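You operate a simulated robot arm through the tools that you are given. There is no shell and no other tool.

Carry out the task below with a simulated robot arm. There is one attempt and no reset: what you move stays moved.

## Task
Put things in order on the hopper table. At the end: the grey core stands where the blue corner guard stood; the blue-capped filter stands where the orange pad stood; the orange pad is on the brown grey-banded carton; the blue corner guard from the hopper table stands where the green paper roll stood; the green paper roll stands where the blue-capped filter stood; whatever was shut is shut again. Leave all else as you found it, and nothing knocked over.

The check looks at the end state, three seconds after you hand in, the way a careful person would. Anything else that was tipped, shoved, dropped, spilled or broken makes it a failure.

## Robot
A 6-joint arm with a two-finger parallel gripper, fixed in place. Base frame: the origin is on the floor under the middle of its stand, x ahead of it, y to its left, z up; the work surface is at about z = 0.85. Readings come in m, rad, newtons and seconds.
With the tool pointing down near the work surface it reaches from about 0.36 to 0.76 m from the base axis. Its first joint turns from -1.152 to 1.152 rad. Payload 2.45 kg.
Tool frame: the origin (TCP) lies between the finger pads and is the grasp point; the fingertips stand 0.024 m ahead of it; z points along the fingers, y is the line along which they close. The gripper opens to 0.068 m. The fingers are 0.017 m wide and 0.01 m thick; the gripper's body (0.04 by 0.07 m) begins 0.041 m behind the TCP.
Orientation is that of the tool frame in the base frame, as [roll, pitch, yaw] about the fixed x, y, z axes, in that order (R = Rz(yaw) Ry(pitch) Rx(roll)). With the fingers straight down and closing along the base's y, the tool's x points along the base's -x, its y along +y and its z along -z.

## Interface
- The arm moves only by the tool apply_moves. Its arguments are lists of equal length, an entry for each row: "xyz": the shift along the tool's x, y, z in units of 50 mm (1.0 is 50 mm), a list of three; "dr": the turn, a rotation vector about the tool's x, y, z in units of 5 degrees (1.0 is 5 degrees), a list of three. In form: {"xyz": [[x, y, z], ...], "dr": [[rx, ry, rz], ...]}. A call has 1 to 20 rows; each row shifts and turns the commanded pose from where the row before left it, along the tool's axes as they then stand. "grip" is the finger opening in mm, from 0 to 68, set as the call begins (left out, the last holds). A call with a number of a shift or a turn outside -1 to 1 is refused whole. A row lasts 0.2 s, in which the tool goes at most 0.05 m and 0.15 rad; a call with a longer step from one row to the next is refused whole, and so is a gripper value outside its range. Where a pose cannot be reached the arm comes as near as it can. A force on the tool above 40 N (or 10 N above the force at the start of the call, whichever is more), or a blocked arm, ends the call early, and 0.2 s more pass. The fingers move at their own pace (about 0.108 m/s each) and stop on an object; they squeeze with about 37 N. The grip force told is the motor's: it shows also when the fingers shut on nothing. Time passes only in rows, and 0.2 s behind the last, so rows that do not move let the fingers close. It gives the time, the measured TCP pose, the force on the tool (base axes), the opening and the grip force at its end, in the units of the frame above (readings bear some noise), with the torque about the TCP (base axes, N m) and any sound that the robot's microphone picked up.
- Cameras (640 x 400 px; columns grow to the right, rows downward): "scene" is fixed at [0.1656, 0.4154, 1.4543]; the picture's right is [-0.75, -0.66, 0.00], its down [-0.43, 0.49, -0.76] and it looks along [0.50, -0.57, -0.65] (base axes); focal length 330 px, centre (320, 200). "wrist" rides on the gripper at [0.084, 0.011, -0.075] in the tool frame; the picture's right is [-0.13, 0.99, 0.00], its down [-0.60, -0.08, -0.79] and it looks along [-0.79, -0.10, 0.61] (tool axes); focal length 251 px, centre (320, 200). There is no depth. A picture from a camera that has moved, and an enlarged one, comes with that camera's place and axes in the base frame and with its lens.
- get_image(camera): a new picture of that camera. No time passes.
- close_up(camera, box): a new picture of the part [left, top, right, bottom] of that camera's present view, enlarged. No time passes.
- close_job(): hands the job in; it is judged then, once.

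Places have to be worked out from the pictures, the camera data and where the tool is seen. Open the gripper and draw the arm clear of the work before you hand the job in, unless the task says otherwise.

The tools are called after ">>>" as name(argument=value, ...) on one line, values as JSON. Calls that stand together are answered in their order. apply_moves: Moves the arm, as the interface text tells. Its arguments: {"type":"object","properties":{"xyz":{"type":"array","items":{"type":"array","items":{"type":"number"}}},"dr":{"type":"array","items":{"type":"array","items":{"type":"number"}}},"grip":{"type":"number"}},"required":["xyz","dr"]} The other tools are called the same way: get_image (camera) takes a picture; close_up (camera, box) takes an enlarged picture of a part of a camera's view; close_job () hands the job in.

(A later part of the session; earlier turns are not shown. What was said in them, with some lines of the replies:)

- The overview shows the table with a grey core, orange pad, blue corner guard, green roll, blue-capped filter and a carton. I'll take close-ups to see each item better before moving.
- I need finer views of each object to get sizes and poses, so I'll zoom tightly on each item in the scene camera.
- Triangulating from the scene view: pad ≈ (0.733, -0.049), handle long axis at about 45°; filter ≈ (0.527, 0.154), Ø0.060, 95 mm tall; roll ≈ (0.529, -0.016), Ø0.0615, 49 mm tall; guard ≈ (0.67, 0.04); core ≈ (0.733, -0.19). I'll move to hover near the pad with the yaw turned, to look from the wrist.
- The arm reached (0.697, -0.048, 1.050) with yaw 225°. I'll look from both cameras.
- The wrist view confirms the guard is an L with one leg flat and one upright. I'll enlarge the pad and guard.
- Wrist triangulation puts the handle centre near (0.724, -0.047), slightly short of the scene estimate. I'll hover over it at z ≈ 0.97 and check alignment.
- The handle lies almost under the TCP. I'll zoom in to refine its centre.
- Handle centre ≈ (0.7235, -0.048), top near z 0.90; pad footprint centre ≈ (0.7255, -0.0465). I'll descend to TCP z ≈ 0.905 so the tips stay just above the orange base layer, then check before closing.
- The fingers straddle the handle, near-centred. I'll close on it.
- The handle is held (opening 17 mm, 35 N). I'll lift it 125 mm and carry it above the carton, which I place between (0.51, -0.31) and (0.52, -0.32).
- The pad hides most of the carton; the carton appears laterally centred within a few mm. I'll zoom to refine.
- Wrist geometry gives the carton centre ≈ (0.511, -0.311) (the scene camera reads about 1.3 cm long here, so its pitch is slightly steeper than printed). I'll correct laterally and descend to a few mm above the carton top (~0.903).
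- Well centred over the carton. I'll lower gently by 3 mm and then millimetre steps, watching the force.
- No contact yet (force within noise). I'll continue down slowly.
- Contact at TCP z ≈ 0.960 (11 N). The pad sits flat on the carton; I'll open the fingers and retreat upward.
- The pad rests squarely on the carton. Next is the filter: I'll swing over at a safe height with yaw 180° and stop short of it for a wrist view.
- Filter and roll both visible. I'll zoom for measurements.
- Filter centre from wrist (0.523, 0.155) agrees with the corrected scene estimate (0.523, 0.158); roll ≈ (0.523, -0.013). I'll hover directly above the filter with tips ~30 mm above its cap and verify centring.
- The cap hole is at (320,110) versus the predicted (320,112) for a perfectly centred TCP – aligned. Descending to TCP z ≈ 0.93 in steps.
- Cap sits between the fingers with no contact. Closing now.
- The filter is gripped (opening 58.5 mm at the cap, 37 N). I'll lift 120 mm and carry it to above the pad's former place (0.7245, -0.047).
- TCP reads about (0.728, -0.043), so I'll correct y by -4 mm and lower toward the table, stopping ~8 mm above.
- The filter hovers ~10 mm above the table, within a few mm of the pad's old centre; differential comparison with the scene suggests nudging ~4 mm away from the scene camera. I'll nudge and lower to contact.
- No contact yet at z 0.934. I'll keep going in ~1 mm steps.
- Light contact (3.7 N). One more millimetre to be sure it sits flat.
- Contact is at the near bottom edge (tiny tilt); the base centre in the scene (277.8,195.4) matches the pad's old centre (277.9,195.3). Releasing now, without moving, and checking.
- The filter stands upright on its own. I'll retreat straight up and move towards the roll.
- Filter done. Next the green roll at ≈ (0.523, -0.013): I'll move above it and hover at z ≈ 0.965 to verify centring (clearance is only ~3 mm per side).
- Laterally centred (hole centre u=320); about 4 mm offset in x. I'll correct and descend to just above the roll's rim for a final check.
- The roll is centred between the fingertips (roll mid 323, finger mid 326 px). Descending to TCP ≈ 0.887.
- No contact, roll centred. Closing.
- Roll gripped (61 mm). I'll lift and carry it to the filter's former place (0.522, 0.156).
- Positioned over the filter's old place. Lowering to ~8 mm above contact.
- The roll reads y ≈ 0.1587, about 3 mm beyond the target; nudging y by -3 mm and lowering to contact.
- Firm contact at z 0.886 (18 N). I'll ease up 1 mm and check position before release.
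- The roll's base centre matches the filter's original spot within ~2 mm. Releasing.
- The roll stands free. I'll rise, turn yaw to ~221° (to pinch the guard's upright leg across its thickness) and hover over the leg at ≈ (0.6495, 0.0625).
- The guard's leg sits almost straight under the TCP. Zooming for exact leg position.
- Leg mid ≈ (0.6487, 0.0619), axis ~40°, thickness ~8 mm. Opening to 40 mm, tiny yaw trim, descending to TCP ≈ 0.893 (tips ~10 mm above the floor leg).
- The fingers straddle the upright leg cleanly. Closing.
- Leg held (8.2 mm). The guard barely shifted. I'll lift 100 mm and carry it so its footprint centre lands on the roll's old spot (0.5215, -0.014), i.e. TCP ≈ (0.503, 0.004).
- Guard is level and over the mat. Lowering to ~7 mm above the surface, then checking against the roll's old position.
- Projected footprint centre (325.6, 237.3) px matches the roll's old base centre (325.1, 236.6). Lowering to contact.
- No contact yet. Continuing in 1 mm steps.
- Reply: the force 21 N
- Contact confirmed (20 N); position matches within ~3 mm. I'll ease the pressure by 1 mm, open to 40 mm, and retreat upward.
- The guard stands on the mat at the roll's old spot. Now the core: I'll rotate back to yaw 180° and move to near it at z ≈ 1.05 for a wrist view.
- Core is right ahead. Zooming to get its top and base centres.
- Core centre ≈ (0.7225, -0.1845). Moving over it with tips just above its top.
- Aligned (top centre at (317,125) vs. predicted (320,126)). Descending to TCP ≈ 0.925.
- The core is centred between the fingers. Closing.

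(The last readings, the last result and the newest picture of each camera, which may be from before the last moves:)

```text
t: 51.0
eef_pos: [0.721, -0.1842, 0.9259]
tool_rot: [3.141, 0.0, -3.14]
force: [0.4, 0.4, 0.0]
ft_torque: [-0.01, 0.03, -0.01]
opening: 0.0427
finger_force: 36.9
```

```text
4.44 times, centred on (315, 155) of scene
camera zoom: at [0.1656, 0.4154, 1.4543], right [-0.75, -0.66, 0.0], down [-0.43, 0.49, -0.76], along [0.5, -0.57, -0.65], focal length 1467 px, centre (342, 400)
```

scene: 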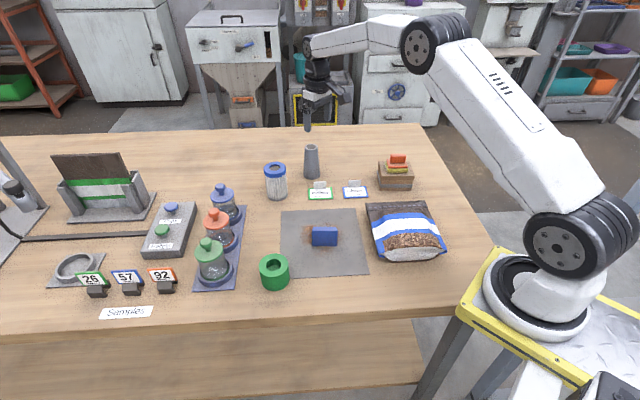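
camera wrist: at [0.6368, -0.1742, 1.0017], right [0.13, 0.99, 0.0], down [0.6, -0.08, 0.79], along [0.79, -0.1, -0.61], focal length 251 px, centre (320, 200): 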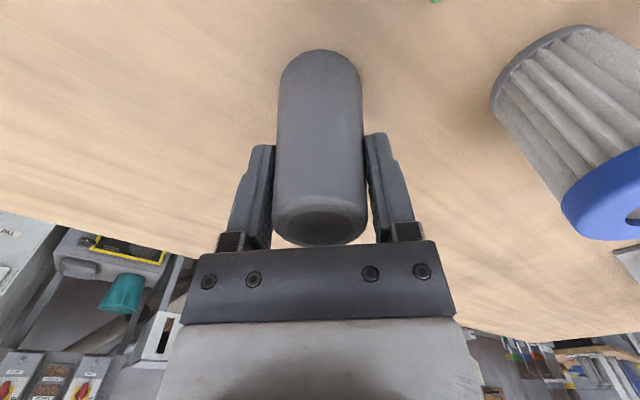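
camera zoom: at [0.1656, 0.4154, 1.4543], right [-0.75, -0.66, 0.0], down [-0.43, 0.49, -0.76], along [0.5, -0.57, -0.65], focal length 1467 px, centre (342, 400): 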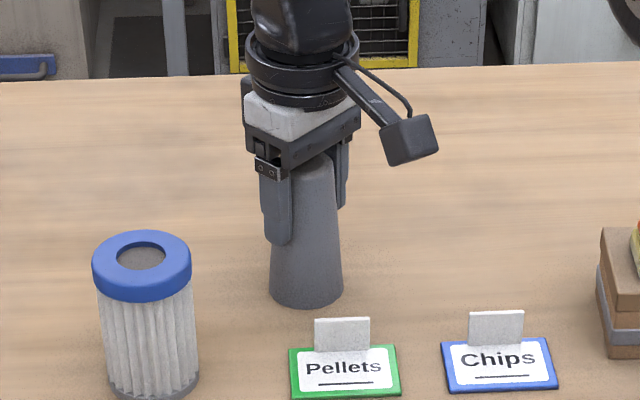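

Core held at 42.7 mm. Lifting gently, then going around the filter: retract in x, move in y, and approach the guard's old place (0.666, 0.042).

>>> apply_moves(xyz=[[0, 0, -0.2], [0, 0, -0.6], [0, 0, -0.8], [0, 0, -0.8], [0.8, 0, 0], [0.8, 0, 0], [0, 0.9, 0], [0, 0.9, 0], [0, 0.9, 0], [0, 0.9, 0], [0, 0.9, 0], [-0.48, 0, 0], [0, 0, 0]], dr=[[0, 0, 0], [0, 0, 0], [0, 0, 0], [0, 0, 0], [0, 0, 0], [0, 0, 0], [0, 0, 0], [0, 0, 0], [0, 0, 0], [0, 0, 0], [0, 0, 0], [0, 0, 0], [0, 0, 0]])

>>> get_image(camera="scene")

>>> get_image(camera="wrist")

```text
t: 53.8
eef_pos: [0.6692, 0.0391, 1.0448]
tool_rot: [3.142, -0.001, 3.141]
force: [-0.3, 0.0, -0.9]
ft_torque: [0.02, 0.01, 0.03]
opening: 0.0422
finger_force: 37.4
```

```text
taken
```

scene: 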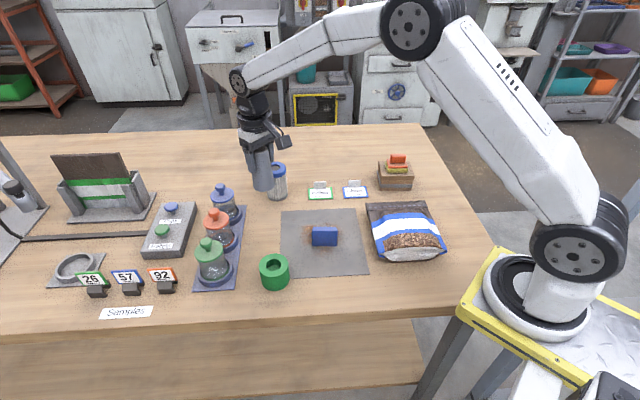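

```text
taken
camera wrist: at [0.5854, 0.0495, 1.1206], right [0.13, 0.99, 0.0], down [0.6, -0.08, 0.79], along [0.79, -0.1, -0.61], focal length 251 px, centre (320, 200)
```

wrist: 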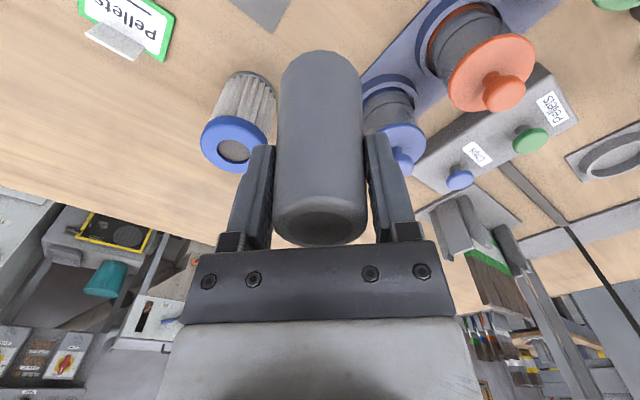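

TCP at (0.669, 0.0385); correcting to (0.6645, 0.042) while lowering to ~8 mm above the table.

>>> apply_moves(xyz=[[0.1, 0.07, 0.5], [0, 0, 0.8], [0, 0, 0.6], [0, 0, 0.3]], dr=[[0, 0, 0], [0, 0, 0], [0, 0, 0], [0, 0, 0]])

>>> close_up(camera="scene", box=[220, 150, 320, 250])

>>> get_image(camera="wrist")

```text
t: 54.8
eef_pos: [0.6581, 0.0435, 0.9381]
tool_rot: [3.141, 0.0, -3.14]
force: [0.7, 0.0, -0.8]
ft_torque: [-0.03, 0.0, -0.01]
opening: 0.0424
finger_force: 37.4
```

```text
4.00 times, centred on (270, 200) of scene
camera zoom: at [0.1656, 0.4154, 1.4543], right [-0.75, -0.66, 0.0], down [-0.43, 0.49, -0.76], along [0.5, -0.57, -0.65], focal length 1320 px, centre (520, 200)
```

zoom: 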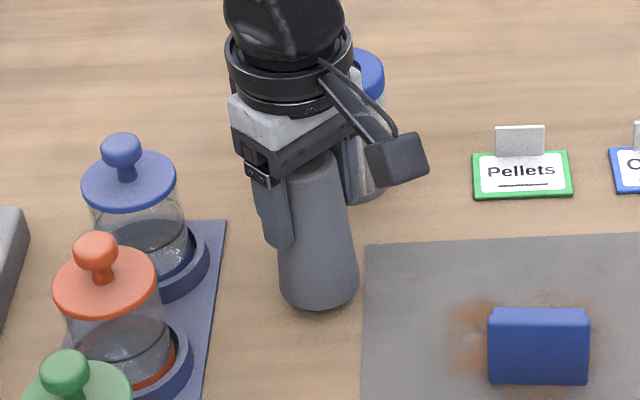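

```text
taken
camera wrist: at [0.5752, 0.0536, 1.0126], right [0.13, 0.99, 0.0], down [0.6, -0.08, 0.79], along [0.79, -0.1, -0.61], focal length 251 px, centre (320, 200)
```

wrist: 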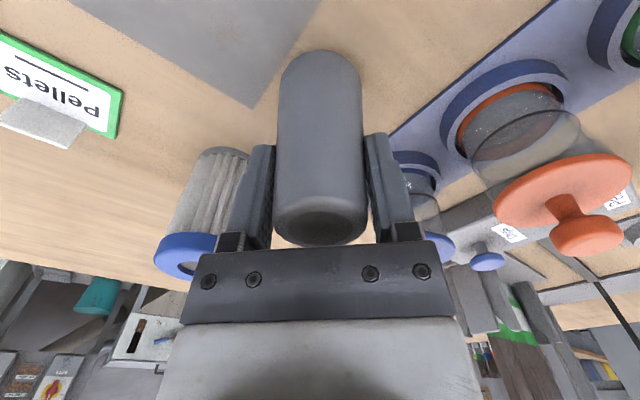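

x drifted ~5 mm short; both cameras agree on nudging away. Correcting by (+5.5, -3) mm and lowering further.

>>> apply_moves(xyz=[[-0.11, -0.06, 0.08], [0, 0, 0.08]], dr=[[0, 0, 0], [0, 0, 0]])

>>> close_up(camera="scene", box=[220, 150, 320, 250])

```text
t: 55.4
eef_pos: [0.6652, 0.039, 0.93]
tool_rot: [3.141, 0.0, 3.142]
force: [0.6, 0.5, -0.3]
ft_torque: [0.03, 0.0, -0.02]
opening: 0.0425
finger_force: 37.2
```

```text
4.00 times, centred on (270, 200) of scene
camera zoom: at [0.1656, 0.4154, 1.4543], right [-0.75, -0.66, 0.0], down [-0.43, 0.49, -0.76], along [0.5, -0.57, -0.65], focal length 1320 px, centre (520, 200)
```

zoom: 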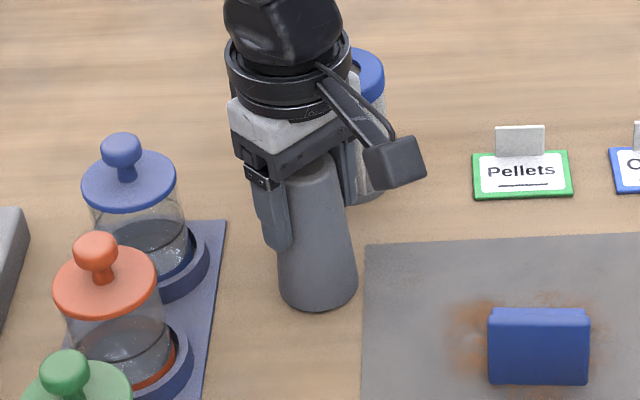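

Predicted base centre now matches the guard's old centre (≈222 px row). Lowering the last ~4 mm in small steps.

>>> apply_moves(xyz=[[0, 0, 0.03], [0, 0, 0.03]], dr=[[0, 0, 0], [0, 0, 0]])

```text
t: 56.0
eef_pos: [0.6651, 0.0412, 0.9254]
tool_rot: [-3.142, 0.0, -3.139]
force: [0.3, 0.4, -0.4]
ft_torque: [0.0, -0.04, -0.01]
opening: 0.0425
finger_force: 36.9
```

>>> apply_moves(xyz=[[0, 0, 0.02], [0, 0, 0.02]], dr=[[0, 0, 0], [0, 0, 0]])

>>> close_up(camera="scene", box=[240, 180, 300, 240])

```text
t: 56.6
eef_pos: [0.666, 0.0421, 0.9271]
tool_rot: [3.141, 0.003, -3.14]
force: [-5.2, 0.6, 15.0]
ft_torque: [-0.08, 0.41, -0.02]
opening: 0.0426
finger_force: 36.9
```

```text
6.67 times, centred on (270, 210) of scene
camera zoom: at [0.1651, 0.4154, 1.4544], right [-0.75, -0.66, 0.0], down [-0.43, 0.49, -0.76], along [0.5, -0.57, -0.65], focal length 2200 px, centre (653, 133)
```

zoom: 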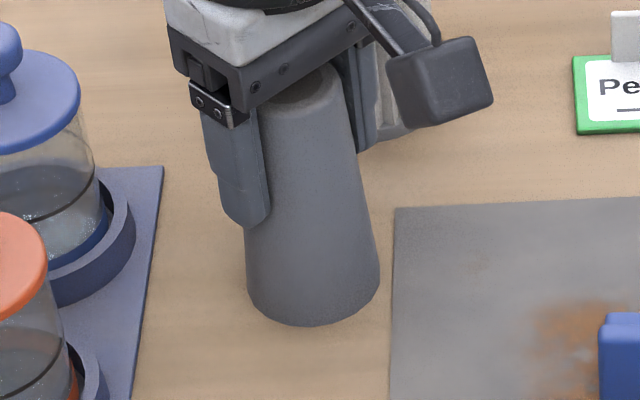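

Contact made (15 N) and the core stands at the guard's old place. Opening in place, then checking it stands before retreating.

>>> apply_moves(xyz=[[0, 0, -0.02], [0, 0, 0], [0, 0, 0]], dr=[[0, 0, 0], [0, 0, 0], [0, 0, 0]], grip=66)

>>> get_image(camera="wrist")

>>> close_up(camera="scene", box=[220, 150, 320, 250])

```text
t: 57.4
eef_pos: [0.6663, 0.0407, 0.926]
tool_rot: [-3.141, -0.001, -3.141]
force: [0.1, -0.2, 0.0]
ft_torque: [-0.01, 0.01, 0.0]
opening: 0.0659
finger_force: 0.0
```

```text
taken
camera wrist: at [0.582, 0.0515, 1.0008], right [0.13, 0.99, 0.0], down [0.6, -0.08, 0.79], along [0.79, -0.1, -0.61], focal length 251 px, centre (320, 200)
```

wrist: 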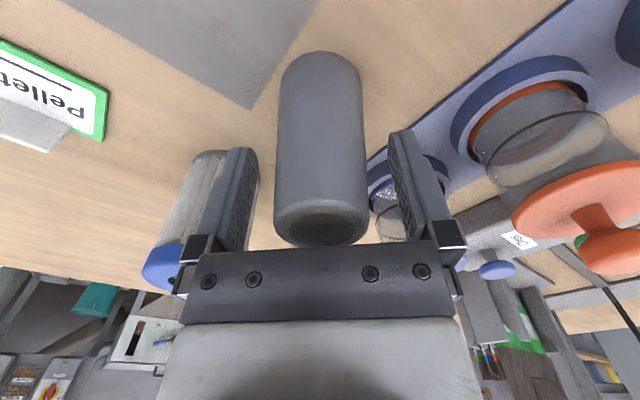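

```text
4.00 times, centred on (270, 200) of scene
camera zoom: at [0.1656, 0.4154, 1.4543], right [-0.75, -0.66, 0.0], down [-0.43, 0.49, -0.76], along [0.5, -0.57, -0.65], focal length 1320 px, centre (520, 200)
```

zoom: 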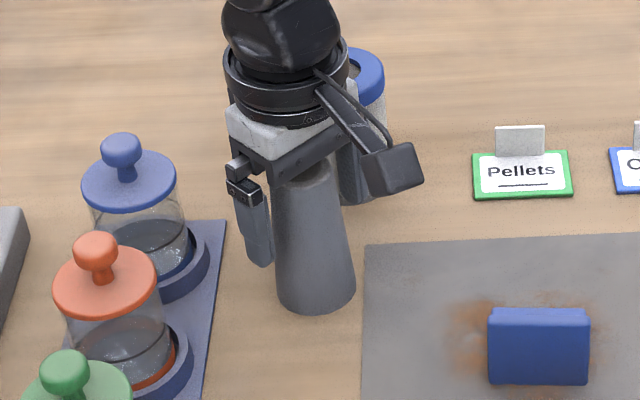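

The core stands free. I'll rise straight up and withdraw to near the starting pose for a full final inspection.

>>> apply_moves(xyz=[[0, 0, -0.4], [0, 0, -1], [0, 0, -1], [0, 0, -1], [0, 0, -1], [0.8, -0.43, -0.1], [0.8, -0.43, -0.1], [0.8, -0.43, -0.1], [0.8, -0.43, -0.1], [0.8, -0.43, -0.1], [0.8, -0.43, -0.1], [0, 0, 0]], dr=[[0, 0, 0], [0, 0, 0], [0, 0, 0], [0, 0, 0], [0, 0, 0], [0, 0, 0], [0, 0, 0], [0, 0, 0], [0, 0, 0], [0, 0, 0], [0, 0, 0], [0, 0, 0]], grip=68)

>>> get_image(camera="scene")

>>> get_image(camera="wrist")

>>> close_up(camera="scene", box=[230, 130, 450, 300])

>>> close_up(camera="scene", box=[0, 130, 260, 330])

```text
t: 60.0
eef_pos: [0.4244, -0.0854, 1.1753]
tool_rot: [3.141, 0.0, -3.139]
force: [-0.2, 0.1, -0.1]
ft_torque: [-0.03, -0.03, 0.01]
opening: 0.0681
finger_force: 0.1
```

```text
taken
```

scene: 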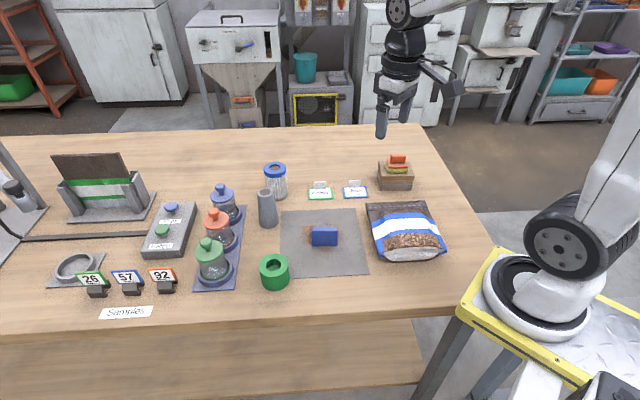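

```text
taken
camera wrist: at [0.3415, -0.0751, 1.251], right [0.13, 0.99, 0.0], down [0.6, -0.08, 0.79], along [0.79, -0.1, -0.61], focal length 251 px, centre (320, 200)
```

wrist: 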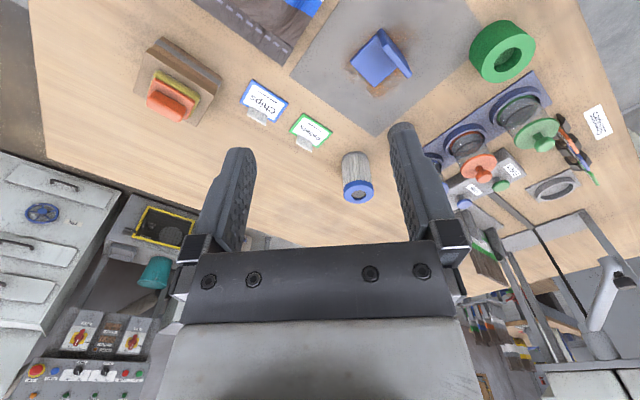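

```text
2.35 times, centred on (340, 215) of scene
camera zoom: at [0.1656, 0.4154, 1.4543], right [-0.75, -0.66, 0.0], down [-0.43, 0.49, -0.76], along [0.5, -0.57, -0.65], focal length 777 px, centre (273, 165)
```

zoom: 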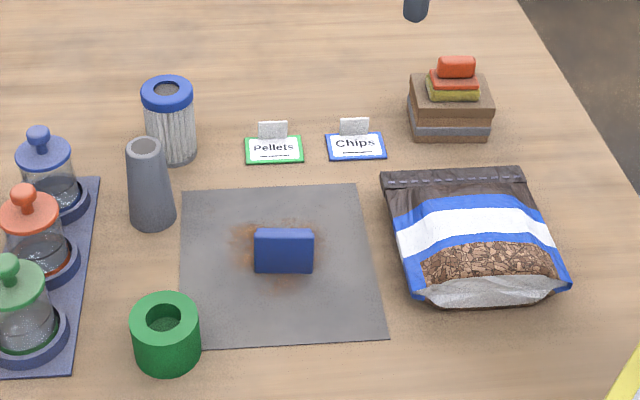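

```text
2.00 times, centred on (130, 230) of scene
camera zoom: at [0.1656, 0.4154, 1.4543], right [-0.75, -0.66, 0.0], down [-0.43, 0.49, -0.76], along [0.5, -0.57, -0.65], focal length 660 px, centre (700, 140)
```

zoom: 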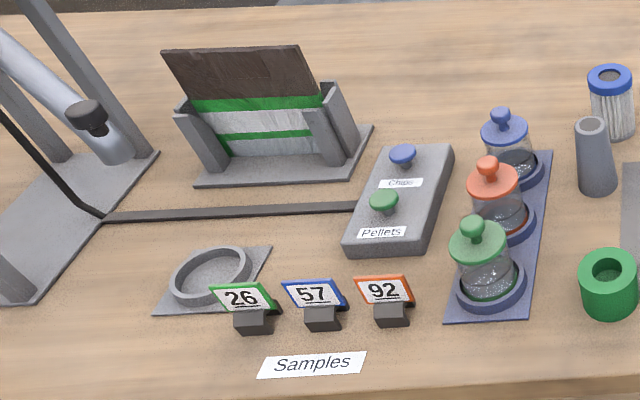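

All five items are in place: the pad is on the carton, the filter at the pad's spot, the roll at the filter's spot, the guard on the mat at the roll's spot, and the core at the guard's spot. Jars, signs, bag and carton look unchanged, nothing was opened, and the gripper is open and clear, so I'm handing in.

>>> close_job()

```text
The job is handed in.
```

I moved all five items to their new places and handed the job in. The final pictures show everything upright and nothing knocked over.

| Item | Now stands | Fit, judged from the cameras |
|---|---|---|
| Orange pad | On the brown grey-banded carton | Centred, lying flat |
| Blue-capped filter | Where the orange pad stood | Within about 4 mm |
| Green paper roll | Where the blue-capped filter stood | Within about 2 mm |
| Blue corner guard | Where the green roll stood, on the grey mat, with about the same facing as before | Within about 4 mm |
| Grey core | Where the corner guard stood | Within about 3 mm |

- **Shut things:** I opened nothing, and the jars are still closed.
- **Everything else:** The jars, signs, bag and carton look unmoved in the before and after pictures.
- **Green roll:** Its new spot overlaps the corner of the grey mat, as the filter did before it. The roll looks level there.

The gripper is open, and the arm is back near its starting pose.
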